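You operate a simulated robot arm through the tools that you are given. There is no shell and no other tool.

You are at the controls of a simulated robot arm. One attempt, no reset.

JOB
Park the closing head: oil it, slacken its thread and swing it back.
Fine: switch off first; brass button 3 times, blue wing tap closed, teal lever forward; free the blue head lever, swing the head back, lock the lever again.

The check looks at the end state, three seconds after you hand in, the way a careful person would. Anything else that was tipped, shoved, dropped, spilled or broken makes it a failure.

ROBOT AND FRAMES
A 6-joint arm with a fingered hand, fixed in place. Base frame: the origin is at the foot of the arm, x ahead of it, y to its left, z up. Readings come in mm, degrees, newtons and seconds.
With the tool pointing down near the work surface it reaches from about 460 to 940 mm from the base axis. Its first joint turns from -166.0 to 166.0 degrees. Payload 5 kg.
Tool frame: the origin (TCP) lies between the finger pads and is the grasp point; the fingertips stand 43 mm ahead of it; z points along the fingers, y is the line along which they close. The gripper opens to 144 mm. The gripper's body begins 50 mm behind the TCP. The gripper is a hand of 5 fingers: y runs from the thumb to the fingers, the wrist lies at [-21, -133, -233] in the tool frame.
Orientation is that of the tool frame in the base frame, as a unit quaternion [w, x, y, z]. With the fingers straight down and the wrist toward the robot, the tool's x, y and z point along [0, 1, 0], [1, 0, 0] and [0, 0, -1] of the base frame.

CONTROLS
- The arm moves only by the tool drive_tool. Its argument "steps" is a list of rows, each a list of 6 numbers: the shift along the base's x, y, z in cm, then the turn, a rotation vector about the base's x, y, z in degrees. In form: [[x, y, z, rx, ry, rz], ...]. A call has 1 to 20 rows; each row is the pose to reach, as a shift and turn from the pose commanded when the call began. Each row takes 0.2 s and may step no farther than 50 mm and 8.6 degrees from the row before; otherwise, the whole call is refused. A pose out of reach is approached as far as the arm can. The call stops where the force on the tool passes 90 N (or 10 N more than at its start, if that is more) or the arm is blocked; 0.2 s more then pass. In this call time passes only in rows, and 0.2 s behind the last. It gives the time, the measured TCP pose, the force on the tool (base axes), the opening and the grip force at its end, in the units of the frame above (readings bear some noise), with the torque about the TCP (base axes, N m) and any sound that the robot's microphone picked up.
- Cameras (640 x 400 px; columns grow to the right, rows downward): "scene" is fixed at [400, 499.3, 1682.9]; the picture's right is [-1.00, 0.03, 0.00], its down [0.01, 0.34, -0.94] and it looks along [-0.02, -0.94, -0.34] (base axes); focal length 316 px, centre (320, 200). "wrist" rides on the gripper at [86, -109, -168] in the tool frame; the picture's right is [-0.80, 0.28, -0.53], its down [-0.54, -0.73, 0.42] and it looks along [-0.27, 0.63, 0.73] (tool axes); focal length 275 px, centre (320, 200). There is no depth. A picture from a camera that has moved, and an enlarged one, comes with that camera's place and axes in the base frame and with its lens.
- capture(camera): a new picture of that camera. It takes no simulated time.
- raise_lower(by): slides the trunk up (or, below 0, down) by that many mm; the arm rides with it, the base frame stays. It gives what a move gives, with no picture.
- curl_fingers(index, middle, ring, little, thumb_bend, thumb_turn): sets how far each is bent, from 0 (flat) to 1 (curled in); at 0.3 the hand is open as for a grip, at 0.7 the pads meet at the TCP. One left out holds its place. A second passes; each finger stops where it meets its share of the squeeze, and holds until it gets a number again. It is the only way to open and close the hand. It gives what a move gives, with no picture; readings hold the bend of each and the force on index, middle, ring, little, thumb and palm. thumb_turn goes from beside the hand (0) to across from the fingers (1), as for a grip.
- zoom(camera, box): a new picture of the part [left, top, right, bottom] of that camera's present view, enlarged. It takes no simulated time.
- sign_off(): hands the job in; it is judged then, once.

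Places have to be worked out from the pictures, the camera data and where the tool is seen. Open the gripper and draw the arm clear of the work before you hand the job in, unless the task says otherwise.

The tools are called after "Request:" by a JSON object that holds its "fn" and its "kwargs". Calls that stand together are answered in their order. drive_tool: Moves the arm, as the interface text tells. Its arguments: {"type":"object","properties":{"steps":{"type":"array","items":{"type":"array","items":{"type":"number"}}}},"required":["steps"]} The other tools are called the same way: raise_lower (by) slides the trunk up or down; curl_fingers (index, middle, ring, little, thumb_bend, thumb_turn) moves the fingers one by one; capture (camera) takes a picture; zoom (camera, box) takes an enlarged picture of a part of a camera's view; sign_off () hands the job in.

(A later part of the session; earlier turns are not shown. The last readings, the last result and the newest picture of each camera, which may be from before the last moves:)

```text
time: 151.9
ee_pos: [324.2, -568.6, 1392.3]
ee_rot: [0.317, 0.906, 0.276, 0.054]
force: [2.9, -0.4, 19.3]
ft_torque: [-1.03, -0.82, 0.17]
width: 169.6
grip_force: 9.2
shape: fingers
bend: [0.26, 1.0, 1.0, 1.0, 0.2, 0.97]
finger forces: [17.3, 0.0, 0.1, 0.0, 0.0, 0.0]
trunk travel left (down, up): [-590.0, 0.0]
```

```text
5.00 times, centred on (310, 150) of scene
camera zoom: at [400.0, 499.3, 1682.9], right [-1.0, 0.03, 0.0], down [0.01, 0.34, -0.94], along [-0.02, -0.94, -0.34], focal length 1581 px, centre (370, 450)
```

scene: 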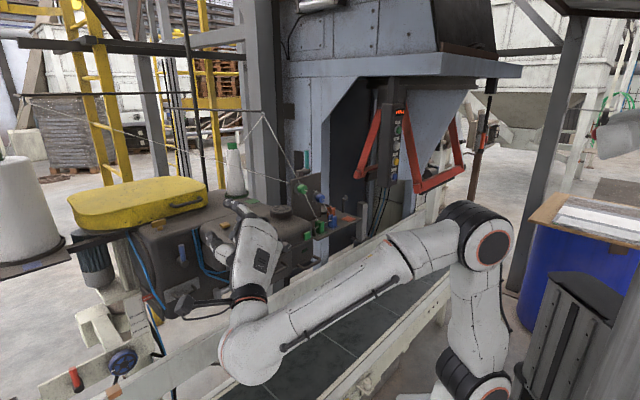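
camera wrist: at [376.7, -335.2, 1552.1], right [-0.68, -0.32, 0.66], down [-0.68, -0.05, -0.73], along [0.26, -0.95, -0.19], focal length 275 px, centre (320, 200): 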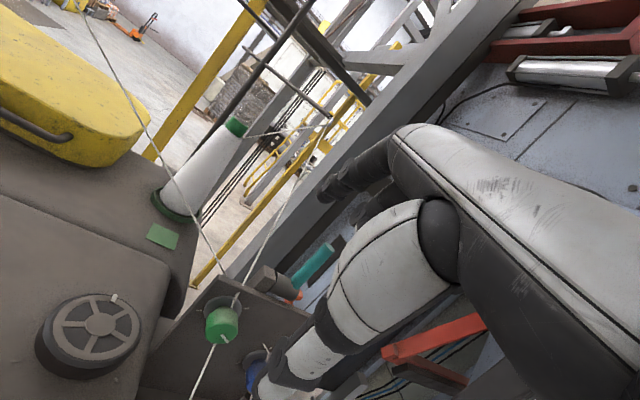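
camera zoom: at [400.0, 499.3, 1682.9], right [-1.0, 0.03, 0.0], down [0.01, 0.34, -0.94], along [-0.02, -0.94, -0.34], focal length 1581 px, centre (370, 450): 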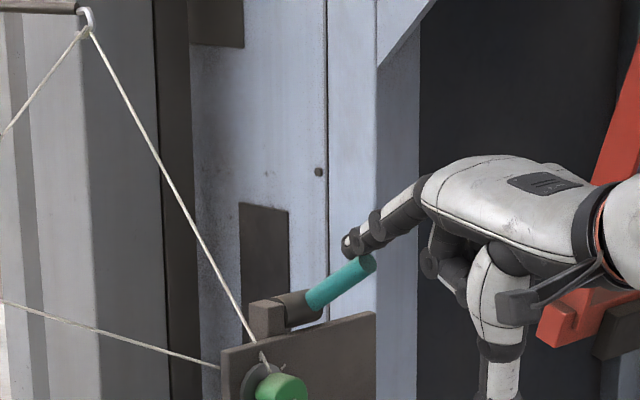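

It's against its stop, about 60–65° forward. I'll lift off and retreat upward, then verify that it stays.

Request:
{"fn": "drive_tool", "kwargs": {"steps": [[0, 0, 2, 0, 0, 0], [-0.3, 0.5, 6, 0, 0, 0], [0, 2, 9.5, 0, 0, 0], [1.5, 6, 11, 0, 0, 0], [4, 10, 11, 0, 0, 0], [6.5, 14, 11, 0, 0, 0], [9, 18, 11, 0, 0, 0], [11.5, 22, 11, 0, 0, 0]]}}

Request:
{"fn": "zoom", "kwargs": {"camera": "scene", "box": [250, 100, 370, 220]}}

Request:
{"fn": "capture", "kwargs": {"camera": "wrist"}}

```text
time: 153.8
ee_pos: [447.7, -341.8, 1497.8]
ee_rot: [0.314, 0.904, 0.284, 0.055]
force: [-0.8, 1.1, -0.8]
ft_torque: [-0.08, -0.08, 0.0]
width: 154.5
grip_force: 0.1
shape: fingers
bend: [0.34, 1.0, 1.0, 1.0, 0.2, 0.97]
finger forces: [0.0, 0.0, 0.0, 0.0, 0.1, 0.0]
trunk travel left (down, up): [-590.0, 0.0]
```

```text
3.33 times, centred on (310, 160) of scene
camera zoom: at [400.0, 499.3, 1682.9], right [-1.0, 0.03, 0.0], down [0.01, 0.34, -0.94], along [-0.02, -0.94, -0.34], focal length 1054 px, centre (353, 333)
```

zoom: 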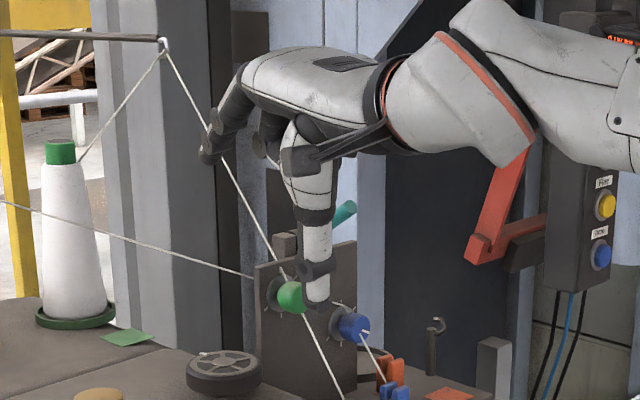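

```text
taken
camera wrist: at [419.0, -134.3, 1562.2], right [-0.67, -0.33, 0.66], down [-0.68, -0.06, -0.73], along [0.28, -0.94, -0.19], focal length 275 px, centre (320, 200)
```

wrist: 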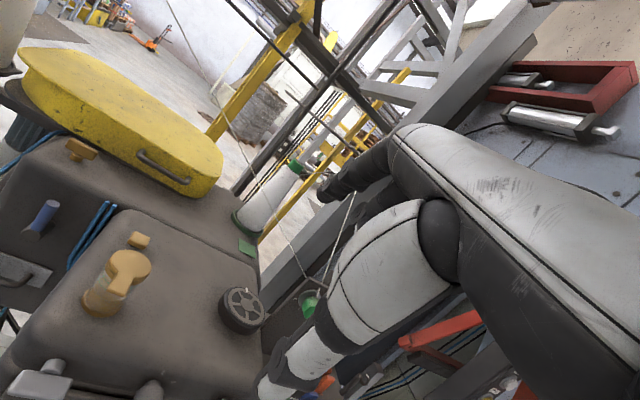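

The teal lever stays forward and the threads look undisturbed. Next is the blue head lever: a rod from about (807,-393,1156) up to (808,-393,1213). I'll circle around the front to the left side with the finger pointing at it.

Request:
{"fn": "drive_tool", "kwargs": {"steps": [[2.5, 3.5, -1.5, 0, 0, -3], [5, 7, -3, 0, 0, -6], [7.5, 10.5, -5, 0, 0, -9], [10, 14, -7, 0, 0, -12], [13.5, 16, -9, 0, 0, -15], [17, 17.5, -11.5, 0, 0, -18], [20.5, 18.5, -14, 0, 0, -21], [24, 19, -17, 0, 0, -24], [27.5, 18.5, -20, 0, 0, -25], [30.5, 17, -23, 0, 0, -25], [33, 15, -26, 0, 0, -25]]}}

Request:
{"fn": "capture", "kwargs": {"camera": "wrist"}}

Request:
{"fn": "capture", "kwargs": {"camera": "scene"}}

```text
time: 156.2
ee_pos: [773.9, -197.6, 1237.4]
ee_rot: [0.318, 0.945, 0.073, -0.017]
force: [-0.3, -0.4, 0.6]
ft_torque: [-0.02, 0.02, -0.02]
width: 154.2
grip_force: 0.1
shape: fingers
bend: [0.34, 1.0, 1.0, 1.0, 0.2, 0.97]
finger forces: [0.0, 0.0, 0.0, 0.1, 0.0, 0.1]
trunk travel left (down, up): [-590.0, 0.0]
```

```text
taken
camera wrist: at [838.9, -0.3, 1298.9], right [-0.75, 0.0, 0.66], down [-0.64, 0.25, -0.73], along [-0.16, -0.97, -0.19], focal length 275 px, centre (320, 200)
```

wrist: 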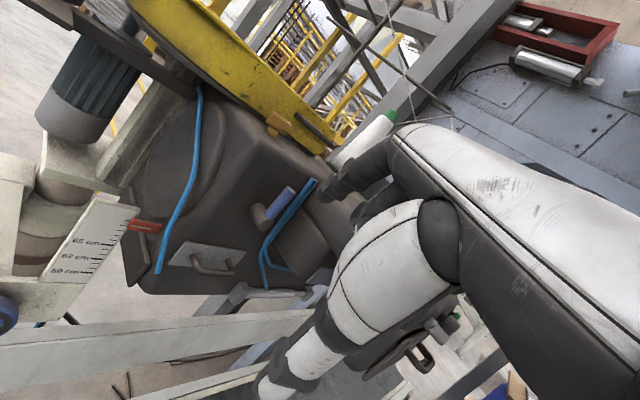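

```text
taken
```

scene: 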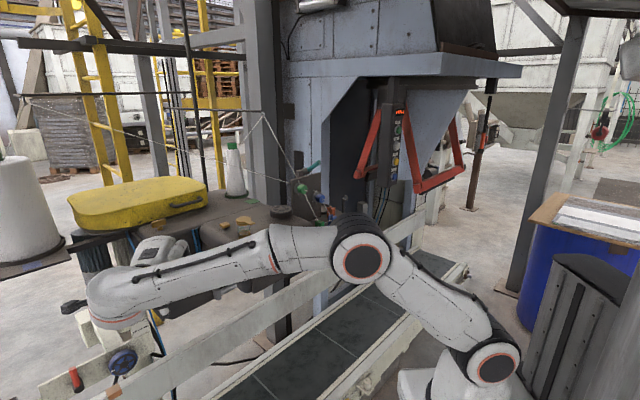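

Request:
{"fn": "zoom", "kwargs": {"camera": "wrist", "box": [220, 130, 380, 270]}}

Request:
{"fn": "zoom", "kwargs": {"camera": "scene", "box": [130, 200, 250, 280]}}

```text
2.86 times, centred on (300, 200) of wrist
camera zoom: at [838.9, -0.3, 1298.9], right [-0.75, 0.0, 0.66], down [-0.64, 0.25, -0.73], along [-0.16, -0.97, -0.19], focal length 786 px, centre (377, 200)
```

zoom: 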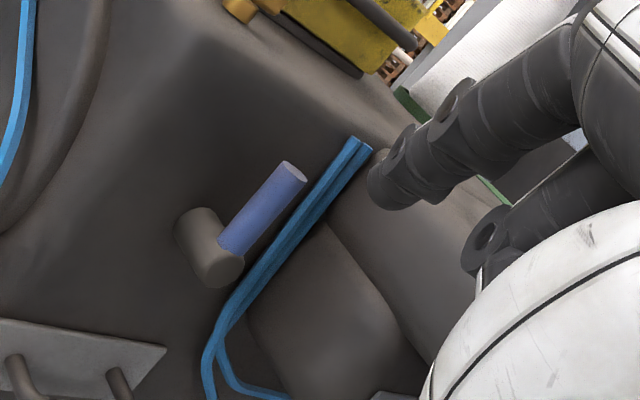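

```text
5.00 times, centred on (190, 240) of scene
camera zoom: at [400.0, 499.3, 1682.9], right [-1.0, 0.03, 0.0], down [0.01, 0.34, -0.94], along [-0.02, -0.94, -0.34], focal length 1581 px, centre (970, 0)
```

zoom: 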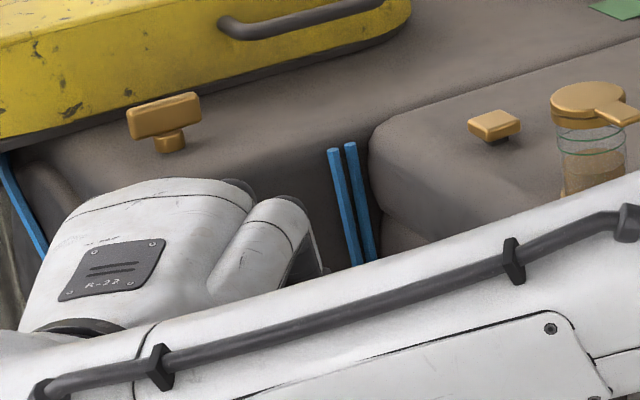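

The lever stands just left of the two hoses. I'll bring the fingertip to its left side first.

Request:
{"fn": "drive_tool", "kwargs": {"steps": [[1.3, -2.5, -1.4, 0, 0, 0], [2.6, -5, -2.8, 0, 0, 0], [3.6, -7.5, -4, 0, 0, 0]]}}

Request:
{"fn": "zoom", "kwargs": {"camera": "wrist", "box": [220, 130, 380, 270]}}

```text
time: 156.9
ee_pos: [808.3, -275.2, 1199.1]
ee_rot: [0.318, 0.945, 0.073, -0.017]
force: [1.3, 0.3, 0.2]
ft_torque: [0.03, -0.03, 0.0]
width: 154.2
grip_force: 0.0
shape: fingers
bend: [0.34, 1.0, 1.0, 1.0, 0.2, 0.97]
finger forces: [0.0, 0.0, 0.1, 0.1, 0.1, 0.0]
trunk travel left (down, up): [-590.0, 0.0]
```

```text
2.86 times, centred on (300, 200) of wrist
camera zoom: at [874.0, -77.0, 1261.5], right [-0.75, 0.0, 0.66], down [-0.64, 0.25, -0.73], along [-0.16, -0.97, -0.19], focal length 786 px, centre (377, 200)
```

zoom: 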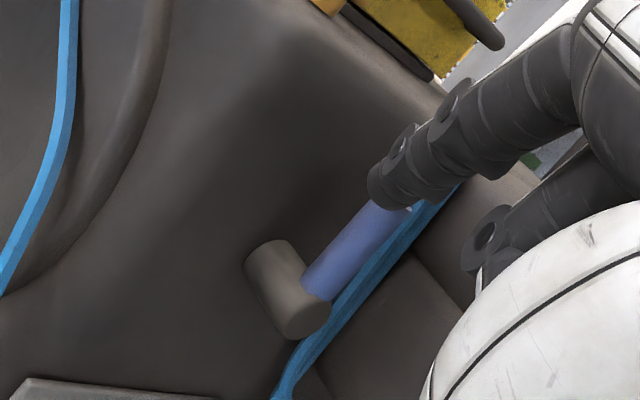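

Request:
{"fn": "drive_tool", "kwargs": {"steps": [[0.7, -0.8, -0.5, 0, 0, 0], [1.3, -1.5, -1, 0, 0, 0]]}}

Request:
{"fn": "drive_tool", "kwargs": {"steps": [[-0.75, -0.65, 0, 0, 0, 0], [-1.5, -1.3, 0, 0, 0, 0]]}}

Request:
{"fn": "zoom", "kwargs": {"camera": "wrist", "box": [240, 130, 400, 270]}}

```text
time: 157.6
ee_pos: [819.3, -290.5, 1188.0]
ee_rot: [0.319, 0.945, 0.073, -0.017]
force: [0.4, -0.2, -0.6]
ft_torque: [0.01, 0.0, 0.03]
width: 154.4
grip_force: 0.0
shape: fingers
bend: [0.34, 1.0, 1.0, 1.0, 0.2, 0.97]
finger forces: [0.0, 0.0, 0.0, 0.0, 0.1, 0.1]
trunk travel left (down, up): [-590.0, 0.0]
```

```text
time: 158.2
ee_pos: [805.2, -301.9, 1190.3]
ee_rot: [0.318, 0.945, 0.074, -0.016]
force: [0.3, 0.3, 0.1]
ft_torque: [0.04, 0.01, -0.01]
width: 154.1
grip_force: 0.0
shape: fingers
bend: [0.34, 1.0, 1.0, 1.0, 0.2, 0.97]
finger forces: [0.1, 0.0, 0.1, 0.0, 0.0, 0.0]
trunk travel left (down, up): [-590.0, 0.0]
```

```text
2.86 times, centred on (320, 200) of wrist
camera zoom: at [870.7, -103.1, 1251.5], right [-0.75, 0.0, 0.66], down [-0.64, 0.25, -0.73], along [-0.16, -0.97, -0.19], focal length 786 px, centre (320, 200)
```

zoom: 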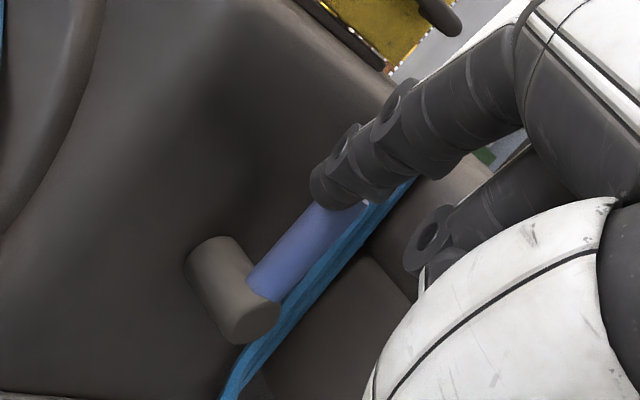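

No contact yet. The lever seems about 12 mm deeper, so I'll go in by that and then move right.

Request:
{"fn": "drive_tool", "kwargs": {"steps": [[0.8, -0.9, 0, 0, 0, 0]]}}

Request:
{"fn": "drive_tool", "kwargs": {"steps": [[-0.5, -0.4, 0, 0, 0, 0], [-0.9, -0.8, 0, 0, 0, 0]]}}

Request:
{"fn": "zoom", "kwargs": {"camera": "wrist", "box": [240, 130, 400, 270]}}

```text
time: 158.6
ee_pos: [813.1, -311.8, 1187.4]
ee_rot: [0.318, 0.945, 0.073, -0.017]
force: [0.6, -1.1, -0.3]
ft_torque: [0.02, 0.0, 0.0]
width: 154.2
grip_force: 0.0
shape: fingers
bend: [0.34, 1.0, 1.0, 1.0, 0.2, 0.97]
finger forces: [0.0, 0.0, 0.0, 0.0, 0.1, 0.1]
trunk travel left (down, up): [-590.0, 0.0]
```

```text
time: 159.2
ee_pos: [807.1, -316.9, 1188.6]
ee_rot: [0.32, 0.944, 0.075, -0.016]
force: [6.3, 8.7, 3.0]
ft_torque: [-0.36, 0.04, 0.71]
width: 153.0
grip_force: 4.9
shape: fingers
bend: [0.35, 1.0, 1.0, 1.0, 0.2, 0.97]
finger forces: [10.1, 0.1, 0.1, 0.0, 0.0, 0.0]
trunk travel left (down, up): [-590.0, 0.0]
```

```text
2.86 times, centred on (320, 200) of wrist
camera zoom: at [870.7, -117.9, 1251.2], right [-0.75, 0.0, 0.66], down [-0.64, 0.24, -0.73], along [-0.16, -0.97, -0.19], focal length 786 px, centre (320, 200)
```

zoom: 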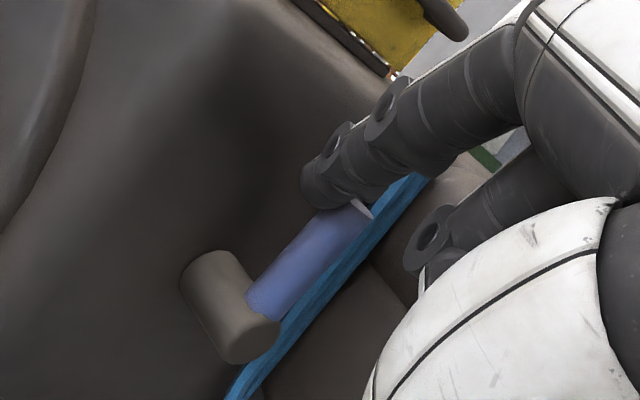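

It has contact (10 N) and may have started to move to the right. I'll push a bit more and watch.

Request:
{"fn": "drive_tool", "kwargs": {"steps": [[-0.4, -0.35, 0, 0, 0, 0], [-0.8, -0.7, 0, 0, 0, 0]]}}

Request:
{"fn": "zoom", "kwargs": {"camera": "wrist", "box": [240, 130, 400, 270]}}

```text
time: 159.8
ee_pos: [800.7, -321.0, 1188.7]
ee_rot: [0.321, 0.944, 0.077, -0.014]
force: [19.9, 24.0, 10.7]
ft_torque: [-1.17, 0.03, 2.1]
width: 151.6
grip_force: 13.2
shape: fingers
bend: [0.36, 1.0, 1.0, 1.0, 0.2, 0.97]
finger forces: [26.4, 0.0, 0.1, 0.0, 0.0, 0.0]
trunk travel left (down, up): [-590.0, 0.0]
```

```text
2.86 times, centred on (320, 200) of wrist
camera zoom: at [863.5, -121.9, 1251.3], right [-0.75, 0.0, 0.66], down [-0.64, 0.24, -0.73], along [-0.15, -0.97, -0.18], focal length 786 px, centre (320, 200)
```

zoom: 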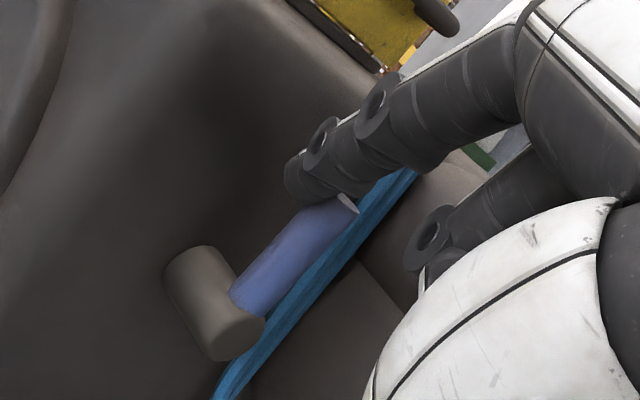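

It won't go right (33 N with no rotation), so the freeing direction must be left. I'll back off, lift over the lever's top, and come down between the lever and the hoses.

Request:
{"fn": "drive_tool", "kwargs": {"steps": [[1.1, 1, 0, 0, 0, 0], [1, 1.5, 2, 0, 0, 0], [1, 1.5, 5, 0, 0, 0], [-1, -0.3, 5.5, 0, 0, 0], [-3.5, -2.2, 5.5, 0, 0, 0]]}}

Request:
{"fn": "zoom", "kwargs": {"camera": "wrist", "box": [240, 130, 400, 270]}}

```text
time: 160.9
ee_pos: [759.9, -350.7, 1244.7]
ee_rot: [0.319, 0.945, 0.072, -0.017]
force: [0.4, -0.5, -0.9]
ft_torque: [0.0, -0.01, -0.02]
width: 154.4
grip_force: 0.0
shape: fingers
bend: [0.34, 1.0, 1.0, 1.0, 0.2, 0.97]
finger forces: [0.0, 0.0, 0.1, 0.1, 0.0, 0.0]
trunk travel left (down, up): [-590.0, 0.0]
```

```text
2.86 times, centred on (320, 200) of wrist
camera zoom: at [825.4, -152.8, 1306.9], right [-0.75, 0.0, 0.66], down [-0.64, 0.25, -0.73], along [-0.16, -0.97, -0.19], focal length 786 px, centre (320, 200)
```

zoom: 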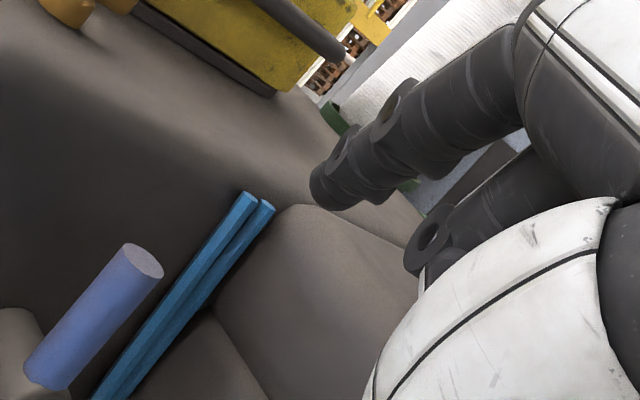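

Request:
{"fn": "drive_tool", "kwargs": {"steps": [[0.5, 0.4, -1.5, 0, 0, 0], [1, 0.85, -3, 0, 0, 0]]}}

Request:
{"fn": "zoom", "kwargs": {"camera": "wrist", "box": [240, 130, 400, 270]}}

```text
time: 161.6
ee_pos: [771.9, -341.4, 1214.2]
ee_rot: [0.318, 0.945, 0.073, -0.017]
force: [-0.1, -0.3, 0.9]
ft_torque: [0.02, 0.01, -0.01]
width: 153.8
grip_force: 0.0
shape: fingers
bend: [0.34, 1.0, 1.0, 1.0, 0.2, 0.97]
finger forces: [0.0, 0.0, 0.1, 0.0, 0.1, 0.1]
trunk travel left (down, up): [-590.0, 0.0]
```

```text
2.86 times, centred on (320, 200) of wrist
camera zoom: at [837.3, -143.0, 1276.8], right [-0.75, 0.0, 0.66], down [-0.64, 0.25, -0.73], along [-0.16, -0.97, -0.19], focal length 786 px, centre (320, 200)
```

zoom: 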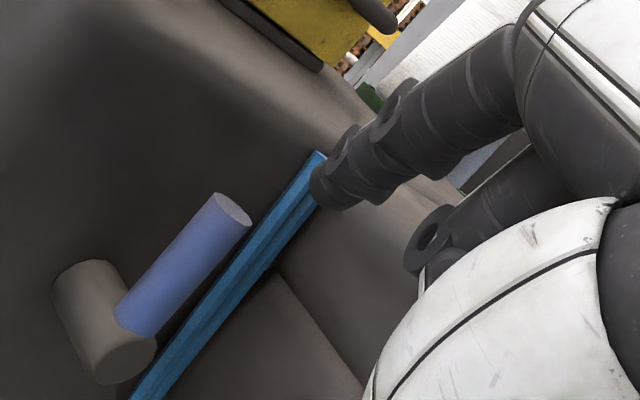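

The lever top measures at about (816,-390,1209), roughly 28 mm left of the fingertip, so there's room. I'll descend beside it and then push left.

Request:
{"fn": "drive_tool", "kwargs": {"steps": [[0.1, 0.5, -1, 0, 0, 0], [0.15, 0.6, -2, 0, 0, 0], [0.15, 0.6, -2.8, 0, 0, 0]]}}

Request:
{"fn": "drive_tool", "kwargs": {"steps": [[0.5, 0.4, 0, 0, 0, 0], [0.9, 0.8, 0, 0, 0, 0]]}}

Request:
{"fn": "zoom", "kwargs": {"camera": "wrist", "box": [240, 130, 400, 270]}}

```text
time: 162.3
ee_pos: [772.5, -333.9, 1186.1]
ee_rot: [0.318, 0.945, 0.072, -0.017]
force: [0.6, -0.1, 0.0]
ft_torque: [-0.02, -0.04, 0.01]
width: 154.0
grip_force: 0.0
shape: fingers
bend: [0.34, 1.0, 1.0, 1.0, 0.2, 0.97]
finger forces: [0.1, 0.0, 0.1, 0.0, 0.0, 0.0]
trunk travel left (down, up): [-590.0, 0.0]
```

```text
time: 162.9
ee_pos: [782.8, -325.9, 1186.6]
ee_rot: [0.318, 0.945, 0.073, -0.016]
force: [-1.9, -0.4, 0.3]
ft_torque: [-0.04, -0.04, -0.15]
width: 154.5
grip_force: 0.6
shape: fingers
bend: [0.34, 1.0, 1.0, 1.0, 0.2, 0.97]
finger forces: [1.4, 0.0, 0.1, 0.1, 0.0, 0.1]
trunk travel left (down, up): [-590.0, 0.0]
```

```text
2.86 times, centred on (320, 200) of wrist
camera zoom: at [847.6, -128.6, 1248.7], right [-0.75, 0.0, 0.66], down [-0.64, 0.25, -0.73], along [-0.16, -0.97, -0.19], focal length 786 px, centre (320, 200)
```

zoom: 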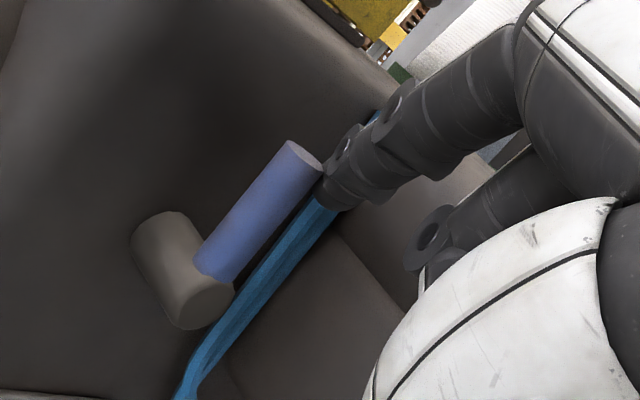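

The finger is against the lever's right side. Now I'll push left.

Request:
{"fn": "drive_tool", "kwargs": {"steps": [[0.4, 0.35, 0, 0, 0, 0], [0.8, 0.7, 0, 0, 0, 0], [1.2, 1.05, -0.1, 0, 0, 0]]}}

Request:
{"fn": "zoom", "kwargs": {"camera": "wrist", "box": [240, 130, 400, 270]}}

```text
time: 163.8
ee_pos: [792.8, -316.5, 1183.7]
ee_rot: [0.318, 0.945, 0.074, -0.016]
force: [-1.0, -0.2, 1.6]
ft_torque: [-0.08, -0.05, -0.1]
width: 154.7
grip_force: 0.4
shape: fingers
bend: [0.34, 1.0, 1.0, 1.0, 0.2, 0.97]
finger forces: [1.3, 0.0, 0.0, 0.0, 0.1, 0.0]
trunk travel left (down, up): [-590.0, 0.0]
```

```text
2.86 times, centred on (320, 200) of wrist
camera zoom: at [858.4, -117.5, 1247.0], right [-0.75, 0.0, 0.66], down [-0.64, 0.25, -0.73], along [-0.16, -0.97, -0.19], focal length 786 px, centre (320, 200)
```

zoom: 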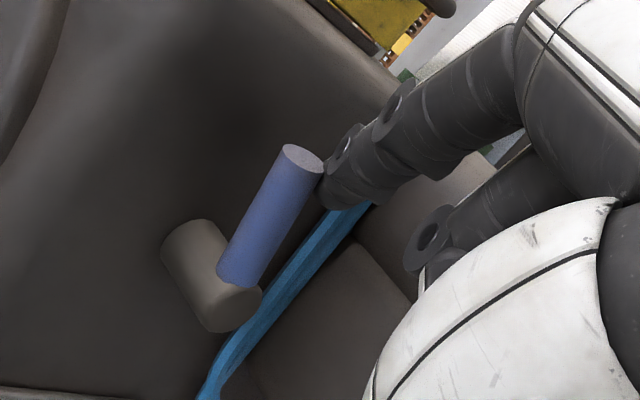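

The lever is turning left, about 20° so far, with light force. I'll keep following it left and down.

Request:
{"fn": "drive_tool", "kwargs": {"steps": [[0.5, 0.45, -0.2, 0, 0, 0], [1, 0.9, -0.5, 0, 0, 0], [1.5, 1.3, -0.9, 0, 0, 0]]}}

Request:
{"fn": "zoom", "kwargs": {"camera": "wrist", "box": [240, 130, 400, 270]}}

```text
time: 164.6
ee_pos: [809.4, -301.9, 1176.3]
ee_rot: [0.318, 0.945, 0.073, -0.017]
force: [-0.3, -0.2, 1.3]
ft_torque: [-0.06, -0.04, -0.07]
width: 155.0
grip_force: 0.6
shape: fingers
bend: [0.34, 1.0, 1.0, 1.0, 0.2, 0.97]
finger forces: [1.3, 0.0, 0.0, 0.0, 0.0, 0.1]
trunk travel left (down, up): [-590.0, 0.0]
```

```text
2.86 times, centred on (320, 200) of wrist
camera zoom: at [874.2, -102.9, 1238.3], right [-0.75, 0.0, 0.66], down [-0.64, 0.25, -0.73], along [-0.16, -0.97, -0.19], focal length 786 px, centre (320, 200)
```

zoom: 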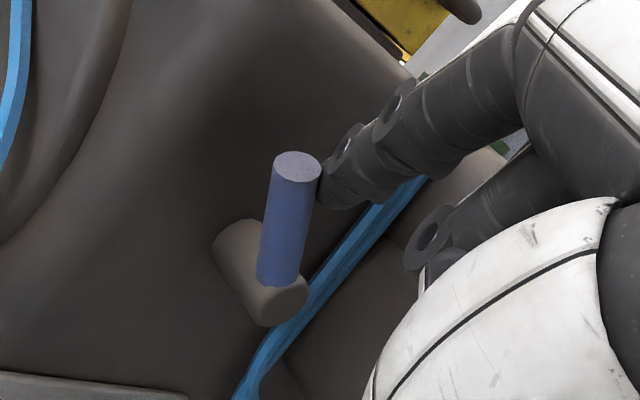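

Request:
{"fn": "drive_tool", "kwargs": {"steps": [[0.4, 0.35, -0.5, 0, 0, 0], [0.8, 0.7, -1.1, 0, 0, 0], [1.2, 1.05, -1.8, 0, 0, 0]]}}

Request:
{"fn": "zoom", "kwargs": {"camera": "wrist", "box": [240, 130, 400, 270]}}

```text
time: 165.3
ee_pos: [820.6, -291.6, 1157.3]
ee_rot: [0.318, 0.945, 0.074, -0.017]
force: [-0.3, 0.4, 1.3]
ft_torque: [-0.1, -0.04, -0.02]
width: 155.2
grip_force: 0.6
shape: fingers
bend: [0.33, 1.0, 1.0, 1.0, 0.2, 0.97]
finger forces: [1.3, 0.0, 0.1, 0.0, 0.0, 0.0]
trunk travel left (down, up): [-590.0, 0.0]
```

```text
2.86 times, centred on (320, 200) of wrist
camera zoom: at [886.1, -93.1, 1220.4], right [-0.75, 0.0, 0.66], down [-0.64, 0.25, -0.73], along [-0.16, -0.97, -0.19], focal length 786 px, centre (320, 200)
```

zoom: 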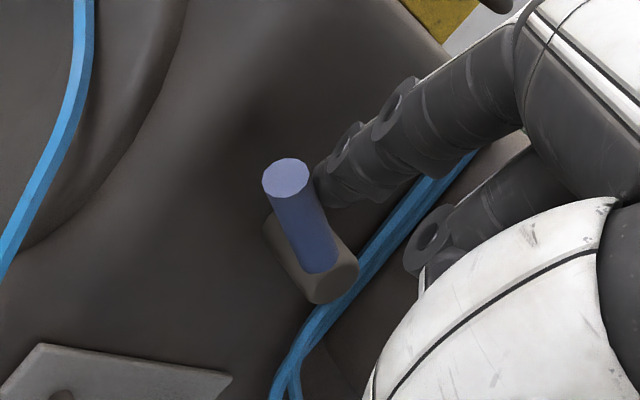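

About 66° now. I'll keep pressing it down to find its stop.

Request:
{"fn": "drive_tool", "kwargs": {"steps": [[0.2, 0.15, -0.6, 0, 0, 0], [0.3, 0.3, -1.2, 0, 0, 0], [0.4, 0.35, -1.8, 0, 0, 0]]}}

Request:
{"fn": "zoom", "kwargs": {"camera": "wrist", "box": [240, 130, 400, 270]}}

```text
time: 166.2
ee_pos: [824.6, -285.9, 1143.4]
ee_rot: [0.319, 0.945, 0.073, -0.014]
force: [-4.0, 8.5, 14.8]
ft_torque: [-1.35, -0.45, -0.22]
width: 162.8
grip_force: 6.6
shape: fingers
bend: [0.29, 1.0, 1.0, 1.0, 0.2, 0.97]
finger forces: [14.4, 0.0, 0.1, 0.1, 0.0, 0.1]
trunk travel left (down, up): [-590.0, 0.0]
```

```text
2.86 times, centred on (320, 200) of wrist
camera zoom: at [888.7, -88.0, 1206.6], right [-0.76, 0.0, 0.65], down [-0.63, 0.24, -0.73], along [-0.16, -0.97, -0.18], focal length 786 px, centre (320, 200)
```

zoom: 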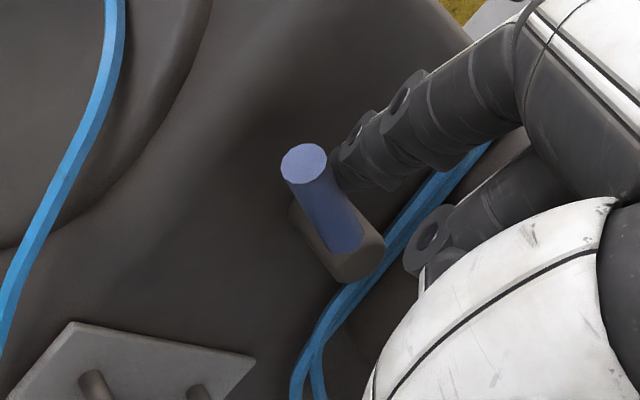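

It's at its stop, about 70° left, so the lever should be free. I'll lift off it and look at the whole machine before pushing the head.

Request:
{"fn": "drive_tool", "kwargs": {"steps": [[-0.3, 0.5, 2, 0, 0, 0], [-1, 3, 4, 0, 0, 0], [-2, 7, 6, 0, 0, 0], [-3, 11, 8, 0, 0, 0], [-5, 14, 10, 0, 0, 0], [-8, 17, 12, 0, 0, 0], [-11, 19, 14, 0, 0, 0]]}}

Request:
{"fn": "capture", "kwargs": {"camera": "wrist"}}

Request:
{"fn": "capture", "kwargs": {"camera": "scene"}}

```text
time: 167.8
ee_pos: [712.4, -96.3, 1279.9]
ee_rot: [0.319, 0.945, 0.073, -0.016]
force: [-1.4, -0.8, 0.4]
ft_torque: [0.0, -0.05, 0.01]
width: 154.2
grip_force: 0.1
shape: fingers
bend: [0.34, 1.0, 1.0, 1.0, 0.2, 0.97]
finger forces: [0.0, 0.0, 0.0, 0.0, 0.0, 0.0]
trunk travel left (down, up): [-590.0, 0.0]
```

```text
taken
camera wrist: at [777.2, 101.5, 1342.3], right [-0.75, 0.0, 0.66], down [-0.64, 0.25, -0.73], along [-0.16, -0.97, -0.19], focal length 275 px, centre (320, 200)
```

wrist: 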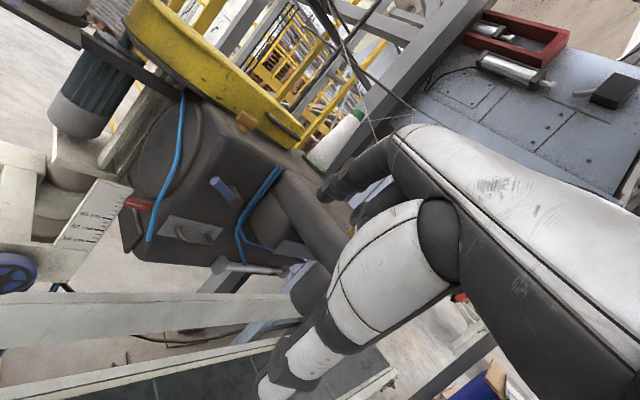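

```text
taken
```

scene: 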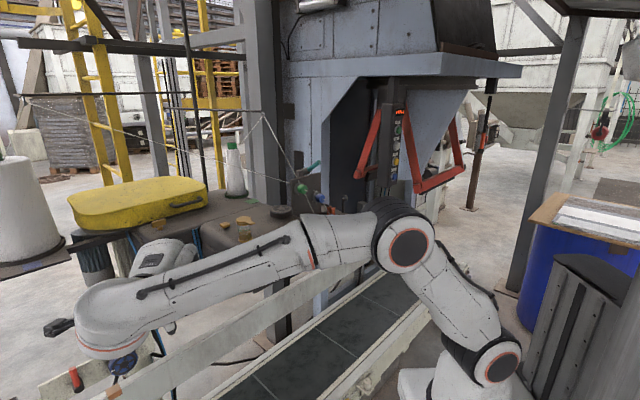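

I need to see how the head is mounted before pushing anything. I'll zoom on the left flank, the hinge area, and the front.

Request:
{"fn": "zoom", "kwargs": {"camera": "wrist", "box": [60, 60, 300, 280]}}

Request:
{"fn": "zoom", "kwargs": {"camera": "wrist", "box": [200, 140, 360, 300]}}

Request:
{"fn": "zoom", "kwargs": {"camera": "scene", "box": [60, 180, 220, 300]}}

```text
1.82 times, centred on (180, 170) of wrist
camera zoom: at [777.2, 101.5, 1342.3], right [-0.75, 0.0, 0.66], down [-0.64, 0.25, -0.73], along [-0.16, -0.97, -0.19], focal length 500 px, centre (574, 254)
```

zoom: 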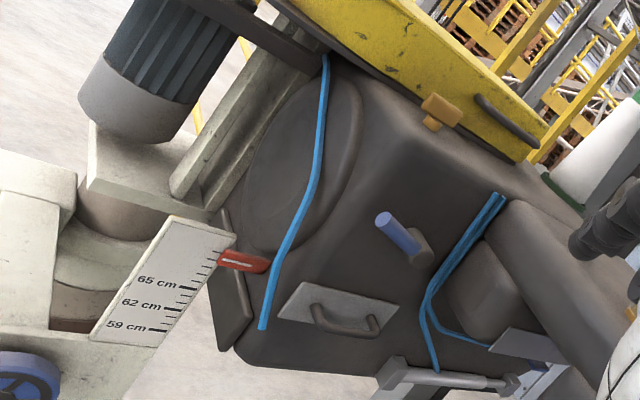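

```text
2.50 times, centred on (280, 220) of wrist
camera zoom: at [777.2, 101.5, 1342.3], right [-0.75, 0.0, 0.66], down [-0.64, 0.25, -0.73], along [-0.16, -0.97, -0.19], focal length 688 px, centre (420, 150)
```

zoom: 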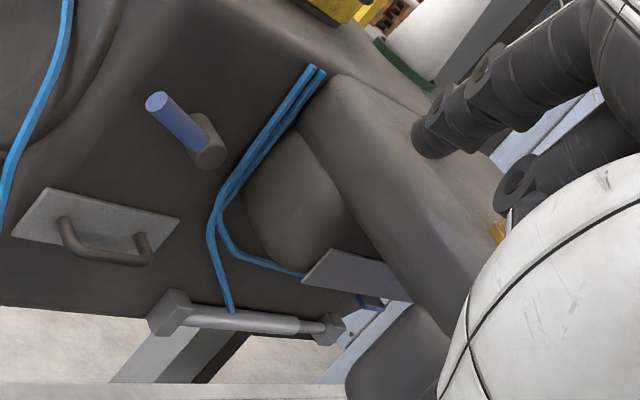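

```text
3.33 times, centred on (140, 240) of scene
camera zoom: at [400.0, 499.3, 1682.9], right [-1.0, 0.03, 0.0], down [0.01, 0.34, -0.94], along [-0.02, -0.94, -0.34], focal length 1054 px, centre (920, 67)
```

zoom: 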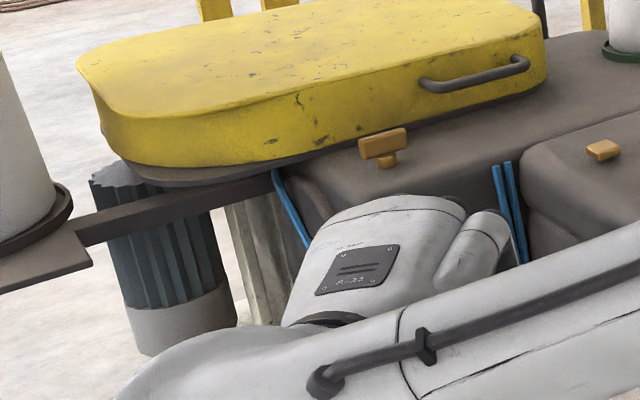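

The mount isn't obvious, but everything behind is open. The U-handle at the head's lower right, near (402,-432,1112), looks made for moving the head, so I'll grip that bar. First I'll go up and around to the right side.

Request:
{"fn": "curl_fingers", "kwargs": {"index": 0.5, "middle": 0.5, "thumb_bend": 0.5}}

Request:
{"fn": "drive_tool", "kwargs": {"steps": [[-4, -1, 2.5, 0, 0, 2], [-8, -3, 5, 0, 0, 4], [-12, -5.5, 7.5, 0, 0, 6], [-16, -8.2, 10, 0, 0, 8], [-19.5, -11, 12.5, 0, 0, 10], [-22.5, -14.5, 14.5, 0, 0, 12], [-25, -18.5, 16, 0, 0, 14], [-27, -22.5, 17, 0, 0, 16], [-29, -27, 17.5, 0, 0, 18], [-30.5, -31.5, 17.5, 0, 0, 19]]}}

Request:
{"fn": "capture", "kwargs": {"camera": "scene"}}

Request:
{"fn": "capture", "kwargs": {"camera": "wrist"}}

```text
time: 168.8
ee_pos: [714.3, -97.1, 1280.1]
ee_rot: [0.318, 0.945, 0.074, -0.016]
force: [0.0, -0.8, 1.0]
ft_torque: [0.03, -0.01, -0.03]
width: 79.2
grip_force: 0.1
shape: fingers
bend: [0.5, 0.5, 1.0, 1.0, 0.5, 1.0]
finger forces: [0.0, 0.0, 0.0, 0.1, 0.0, 0.0]
trunk travel left (down, up): [-590.0, 0.0]
```

```text
refused: row 2 steps farther than a row can; nothing moved
```

```text
taken
```

scene: 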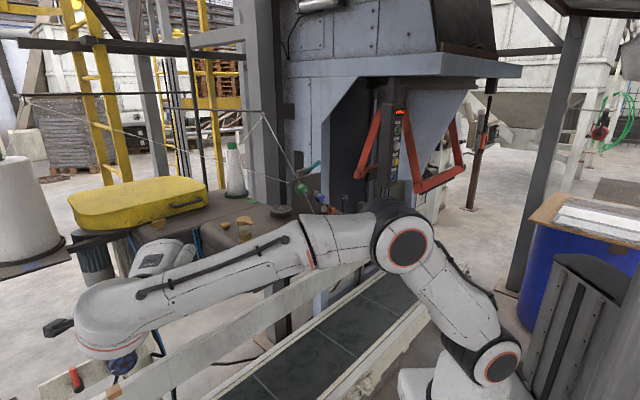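

```text
taken
camera wrist: at [778.3, 101.0, 1341.5], right [-0.75, 0.0, 0.66], down [-0.64, 0.25, -0.73], along [-0.16, -0.97, -0.19], focal length 275 px, centre (320, 200)
```

wrist: 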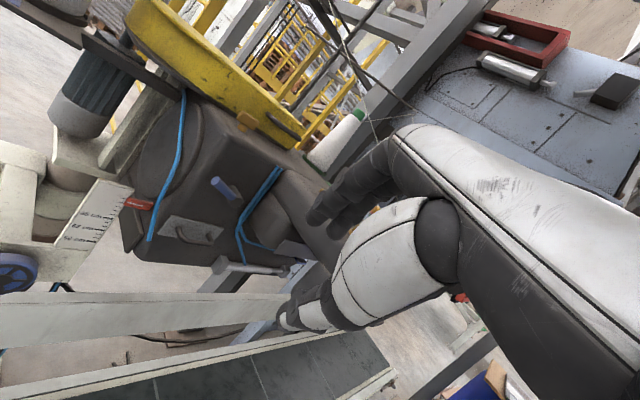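

One step was slightly too long, so nothing moved. I'll resend with shorter rows.

Request:
{"fn": "drive_tool", "kwargs": {"steps": [[-3.5, -1, 2.3, 0, 0, 2], [-7, -2.5, 4.6, 0, 0, 4], [-10.5, -4.5, 6.9, 0, 0, 6], [-14, -6.5, 9.2, 0, 0, 8], [-17.3, -9, 11.5, 0, 0, 10], [-20.3, -12, 13.5, 0, 0, 12], [-23, -15.5, 15, 0, 0, 14], [-25.2, -19.5, 16.2, 0, 0, 16], [-27, -23.5, 17, 0, 0, 18], [-28.7, -28, 17.3, 0, 0, 19], [-30.3, -32.5, 17.3, 0, 0, 19], [-31.8, -37, 17.3, 0, 0, 19], [-33, -41.5, 17, 0, 0, 19]]}}

Request:
{"fn": "capture", "kwargs": {"camera": "scene"}}

Request:
{"fn": "capture", "kwargs": {"camera": "wrist"}}

```text
time: 171.6
ee_pos: [385.1, -515.3, 1448.9]
ee_rot: [0.317, 0.92, 0.228, 0.036]
force: [0.0, -1.1, 0.4]
ft_torque: [0.04, 0.01, 0.02]
width: 78.7
grip_force: 0.0
shape: fingers
bend: [0.5, 0.5, 1.0, 1.0, 0.5, 1.0]
finger forces: [0.1, 0.0, 0.0, 0.0, 0.0, 0.0]
trunk travel left (down, up): [-590.0, 0.0]
```

```text
taken
```

scene: 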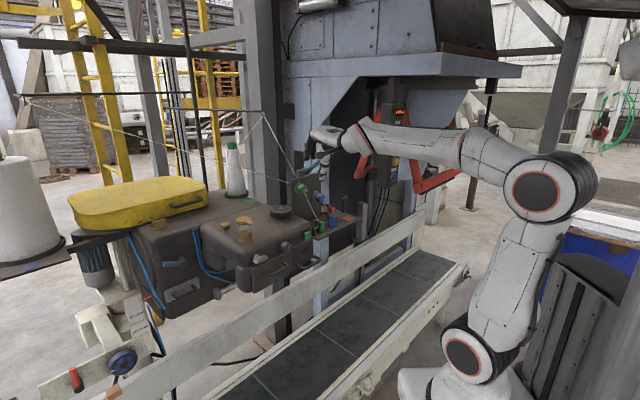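

```text
taken
camera wrist: at [382.9, -307.1, 1511.5], right [-0.71, -0.25, 0.66], down [-0.68, 0.03, -0.73], along [0.16, -0.97, -0.19], focal length 275 px, centre (320, 200)
```

wrist: 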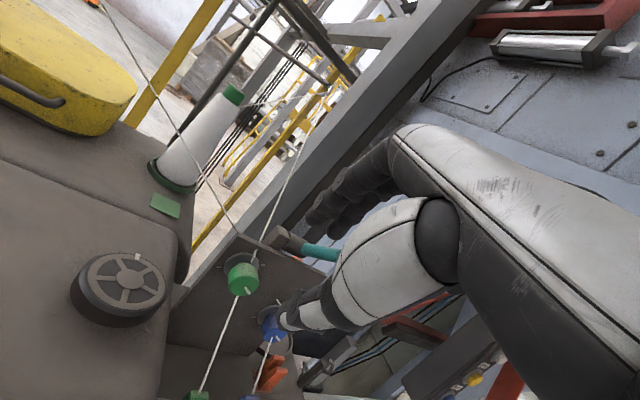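

The scene view is clear now. I'll check all the states so far.

Request:
{"fn": "zoom", "kwargs": {"camera": "scene", "box": [150, 180, 350, 310]}}

Request:
{"fn": "zoom", "kwargs": {"camera": "scene", "box": [250, 225, 340, 285]}}

Request:
{"fn": "zoom", "kwargs": {"camera": "scene", "box": [150, 215, 230, 275]}}

```text
3.08 times, centred on (250, 245) of scene
camera zoom: at [400.0, 499.3, 1682.9], right [-1.0, 0.03, 0.0], down [0.01, 0.34, -0.94], along [-0.02, -0.94, -0.34], focal length 973 px, centre (535, 62)
```

zoom: 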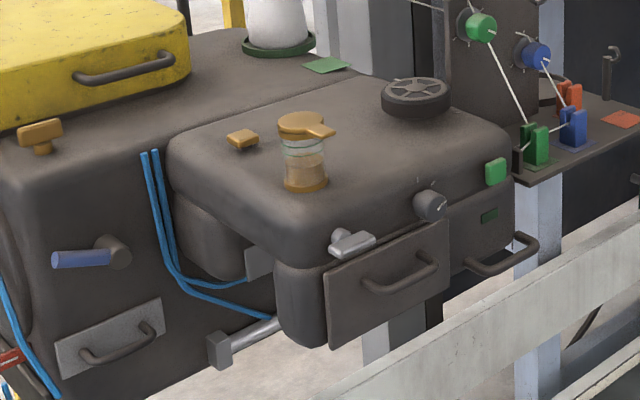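

```text
6.67 times, centred on (295, 255) of scene
camera zoom: at [400.0, 499.3, 1682.9], right [-1.0, 0.03, 0.0], down [0.01, 0.34, -0.94], along [-0.02, -0.94, -0.34], focal length 2108 px, centre (487, -167)
```

zoom: 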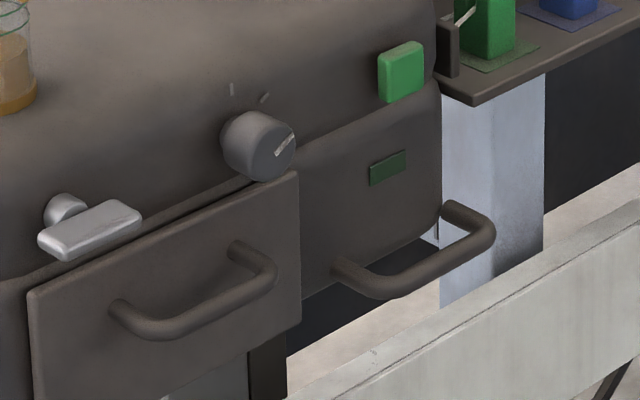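

```text
6.67 times, centred on (190, 245) of scene
camera zoom: at [400.0, 499.3, 1682.9], right [-1.0, 0.03, 0.0], down [0.01, 0.34, -0.94], along [-0.02, -0.94, -0.34], focal length 2108 px, centre (1187, -100)
```

zoom: 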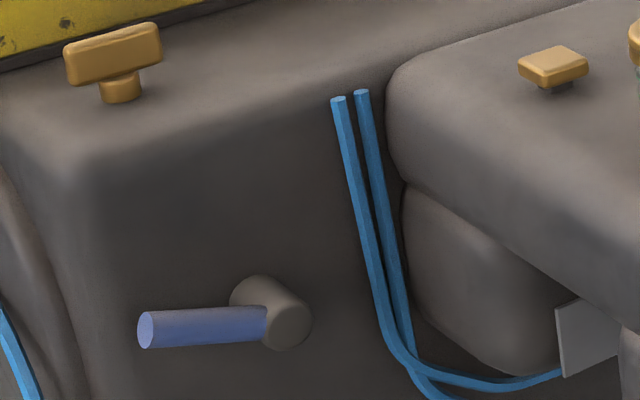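

Everything is as intended, and the head lever now lies to the left. To swing the head I'll push the U-handle's bar with a closed fist from the front. I'll close the hand, level the tilt, then come down in front of the handle.

Request:
{"fn": "curl_fingers", "kwargs": {"index": 1, "middle": 1, "ring": 1, "little": 1, "thumb_bend": 0.9}}

Request:
{"fn": "drive_tool", "kwargs": {"steps": [[0, 0.5, 0.5, 4.9, 4.3, 2.5], [0, 1, 1, 9.8, 8.5, 5], [0, 1.5, 1, 14.7, 12.8, 8], [0, 2, 1, 19.6, 17.1, 11]]}}

Request:
{"fn": "drive_tool", "kwargs": {"steps": [[-1, 3, 0, 0, 0, 0], [-2, 6, 0, 0, 0, 0], [-3, 9, -1, 0, 0, 0], [-4, 11.5, -2, 0, 0, 0]]}}

Request:
{"fn": "capture", "kwargs": {"camera": "wrist"}}

```text
time: 172.6
ee_pos: [385.7, -512.5, 1449.6]
ee_rot: [0.316, 0.92, 0.229, 0.035]
force: [-0.7, -0.6, -0.2]
ft_torque: [0.03, -0.01, 0.01]
width: 7.3
grip_force: 0.1
shape: fingers
bend: [0.75, 0.92, 1.0, 1.0, 0.86, 1.0]
finger forces: [0.0, 0.0, 0.0, 0.0, 0.0, 0.0]
trunk travel left (down, up): [-590.0, 0.0]
```

```text
time: 173.6
ee_pos: [385.1, -494.9, 1459.1]
ee_rot: [0.113, 0.929, 0.35, -0.032]
force: [0.3, -0.8, -0.3]
ft_torque: [0.01, -0.01, 0.01]
width: 7.6
grip_force: 0.0
shape: fingers
bend: [0.76, 0.93, 1.0, 1.0, 0.87, 1.0]
finger forces: [0.0, 0.0, 0.0, 0.1, 0.1, 0.1]
trunk travel left (down, up): [-590.0, 0.0]
```

```text
time: 174.6
ee_pos: [341.7, -377.9, 1437.3]
ee_rot: [0.116, 0.93, 0.348, -0.032]
force: [-0.3, 0.4, 0.5]
ft_torque: [-0.04, -0.04, 0.02]
width: 8.0
grip_force: 0.1
shape: fingers
bend: [0.76, 1.0, 1.0, 1.0, 0.87, 1.0]
finger forces: [0.1, 0.0, 0.1, 0.0, 0.1, 0.0]
trunk travel left (down, up): [-590.0, 0.0]
```

```text
taken
camera wrist: at [331.5, -203.6, 1568.5], right [-0.43, -0.59, 0.68], down [-0.88, 0.08, -0.47], along [0.22, -0.8, -0.55], focal length 275 px, centre (320, 200)
```

wrist: 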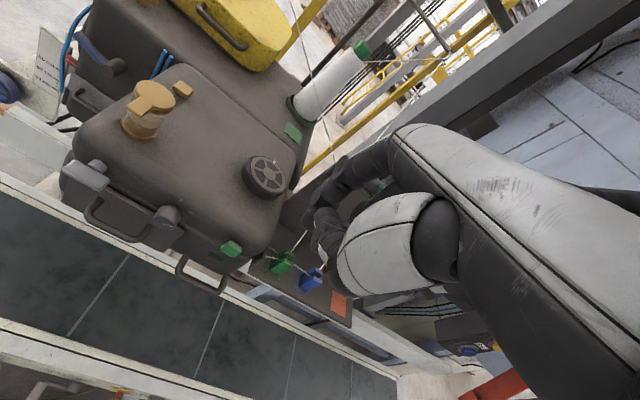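

Request:
{"fn": "drive_tool", "kwargs": {"steps": [[0, 0, -4.5, 0, 0, 0], [0, 0, -9, 0, 0, 0], [0, 0, -13.5, 0, 0, 0], [0, 0, -18, 0, 0, 0], [0, 0, -22.5, 0, 0, 0], [0, 0, -25, 0, 0, 0]]}}

Request:
{"fn": "zoom", "kwargs": {"camera": "scene", "box": [220, 190, 380, 310]}}

Request:
{"fn": "capture", "kwargs": {"camera": "wrist"}}

```text
time: 175.9
ee_pos: [344.6, -378.8, 1185.9]
ee_rot: [0.114, 0.929, 0.349, -0.033]
force: [0.2, -0.2, -0.1]
ft_torque: [0.01, 0.02, 0.04]
width: 8.1
grip_force: 0.1
shape: fingers
bend: [0.76, 1.0, 1.0, 1.0, 0.88, 1.0]
finger forces: [0.1, 0.0, 0.0, 0.1, 0.0, 0.0]
trunk travel left (down, up): [-590.0, 0.0]
```

```text
3.33 times, centred on (300, 250) of scene
camera zoom: at [400.0, 499.3, 1682.9], right [-1.0, 0.03, 0.0], down [0.01, 0.34, -0.94], along [-0.02, -0.94, -0.34], focal length 1054 px, centre (387, 33)
```

zoom: 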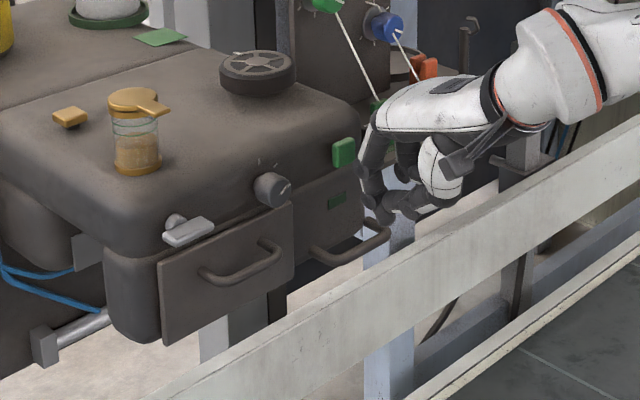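

```text
taken
camera wrist: at [333.9, -204.1, 1317.9], right [-0.42, -0.59, 0.68], down [-0.88, 0.08, -0.47], along [0.22, -0.8, -0.55], focal length 275 px, centre (320, 200)
```

wrist: 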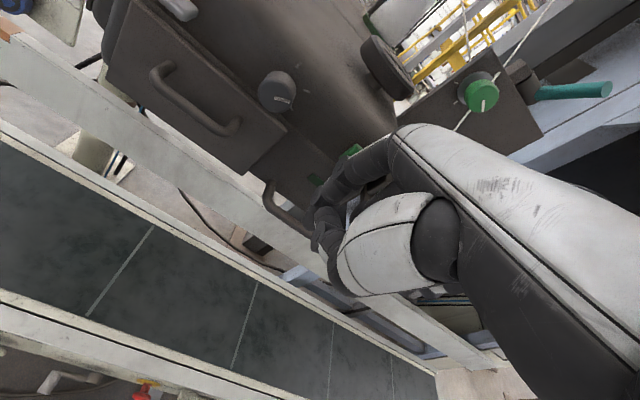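

Request:
{"fn": "drive_tool", "kwargs": {"steps": [[0.5, 0.5, -4, 0, 0, 0], [1, 0.9, -8, 0, 0, 0], [1.5, 1.3, -12, 0, 0, 0]]}}

Request:
{"fn": "zoom", "kwargs": {"camera": "scene", "box": [250, 210, 370, 310]}}

Request:
{"fn": "zoom", "kwargs": {"camera": "wrist", "box": [200, 100, 400, 280]}}

```text
time: 176.8
ee_pos: [349.1, -357.5, 1061.8]
ee_rot: [0.079, 0.944, 0.32, -0.021]
force: [-0.1, -1.5, 1.2]
ft_torque: [0.1, 0.02, 0.04]
width: 8.3
grip_force: 0.0
shape: fingers
bend: [0.76, 1.0, 1.0, 1.0, 0.88, 1.0]
finger forces: [0.0, 0.1, 0.0, 0.0, 0.1, 0.0]
trunk travel left (down, up): [-590.0, 0.0]
```

```text
4.00 times, centred on (310, 260) of scene
camera zoom: at [400.0, 499.3, 1682.9], right [-1.0, 0.03, 0.0], down [0.01, 0.34, -0.94], along [-0.02, -0.94, -0.34], focal length 1265 px, centre (360, -40)
```

zoom: 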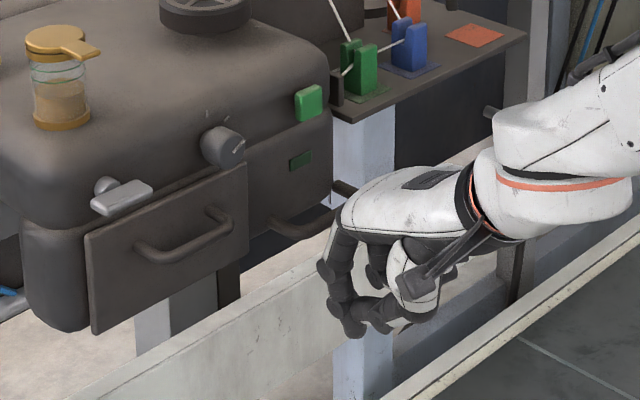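

```text
2.22 times, centred on (300, 190) of wrist
camera zoom: at [349.5, -193.2, 1205.5], right [-0.46, -0.61, 0.64], down [-0.87, 0.17, -0.46], along [0.17, -0.77, -0.61], focal length 612 px, centre (364, 222)
```

zoom: 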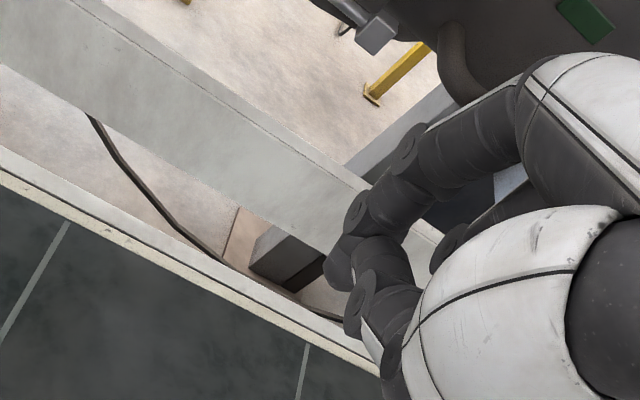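

The fist is just in front of the handle bar. I'll push forward gently and watch the force.

Request:
{"fn": "drive_tool", "kwargs": {"steps": [[0.7, -0.8, 0, 0, 0, 0], [1.3, -1.5, 0, 0, 0, 0], [2, -2.3, 0, 0, 0, 0]]}}

Request:
{"fn": "zoom", "kwargs": {"camera": "scene", "box": [250, 210, 370, 310]}}

```text
time: 177.6
ee_pos: [378.9, -390.5, 1070.2]
ee_rot: [0.114, 0.93, 0.349, -0.032]
force: [0.6, 0.3, 0.3]
ft_torque: [0.02, 0.0, 0.02]
width: 8.7
grip_force: 0.1
shape: fingers
bend: [0.76, 1.0, 1.0, 1.0, 0.88, 1.0]
finger forces: [0.0, 0.1, 0.0, 0.0, 0.0, 0.0]
trunk travel left (down, up): [-590.0, 0.0]
```

```text
4.00 times, centred on (310, 260) of scene
camera zoom: at [400.0, 499.3, 1682.9], right [-1.0, 0.03, 0.0], down [0.01, 0.34, -0.94], along [-0.02, -0.94, -0.34], focal length 1265 px, centre (360, -40)
```

zoom: 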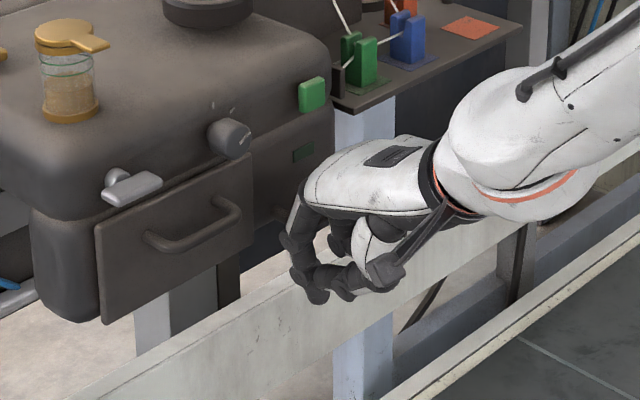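

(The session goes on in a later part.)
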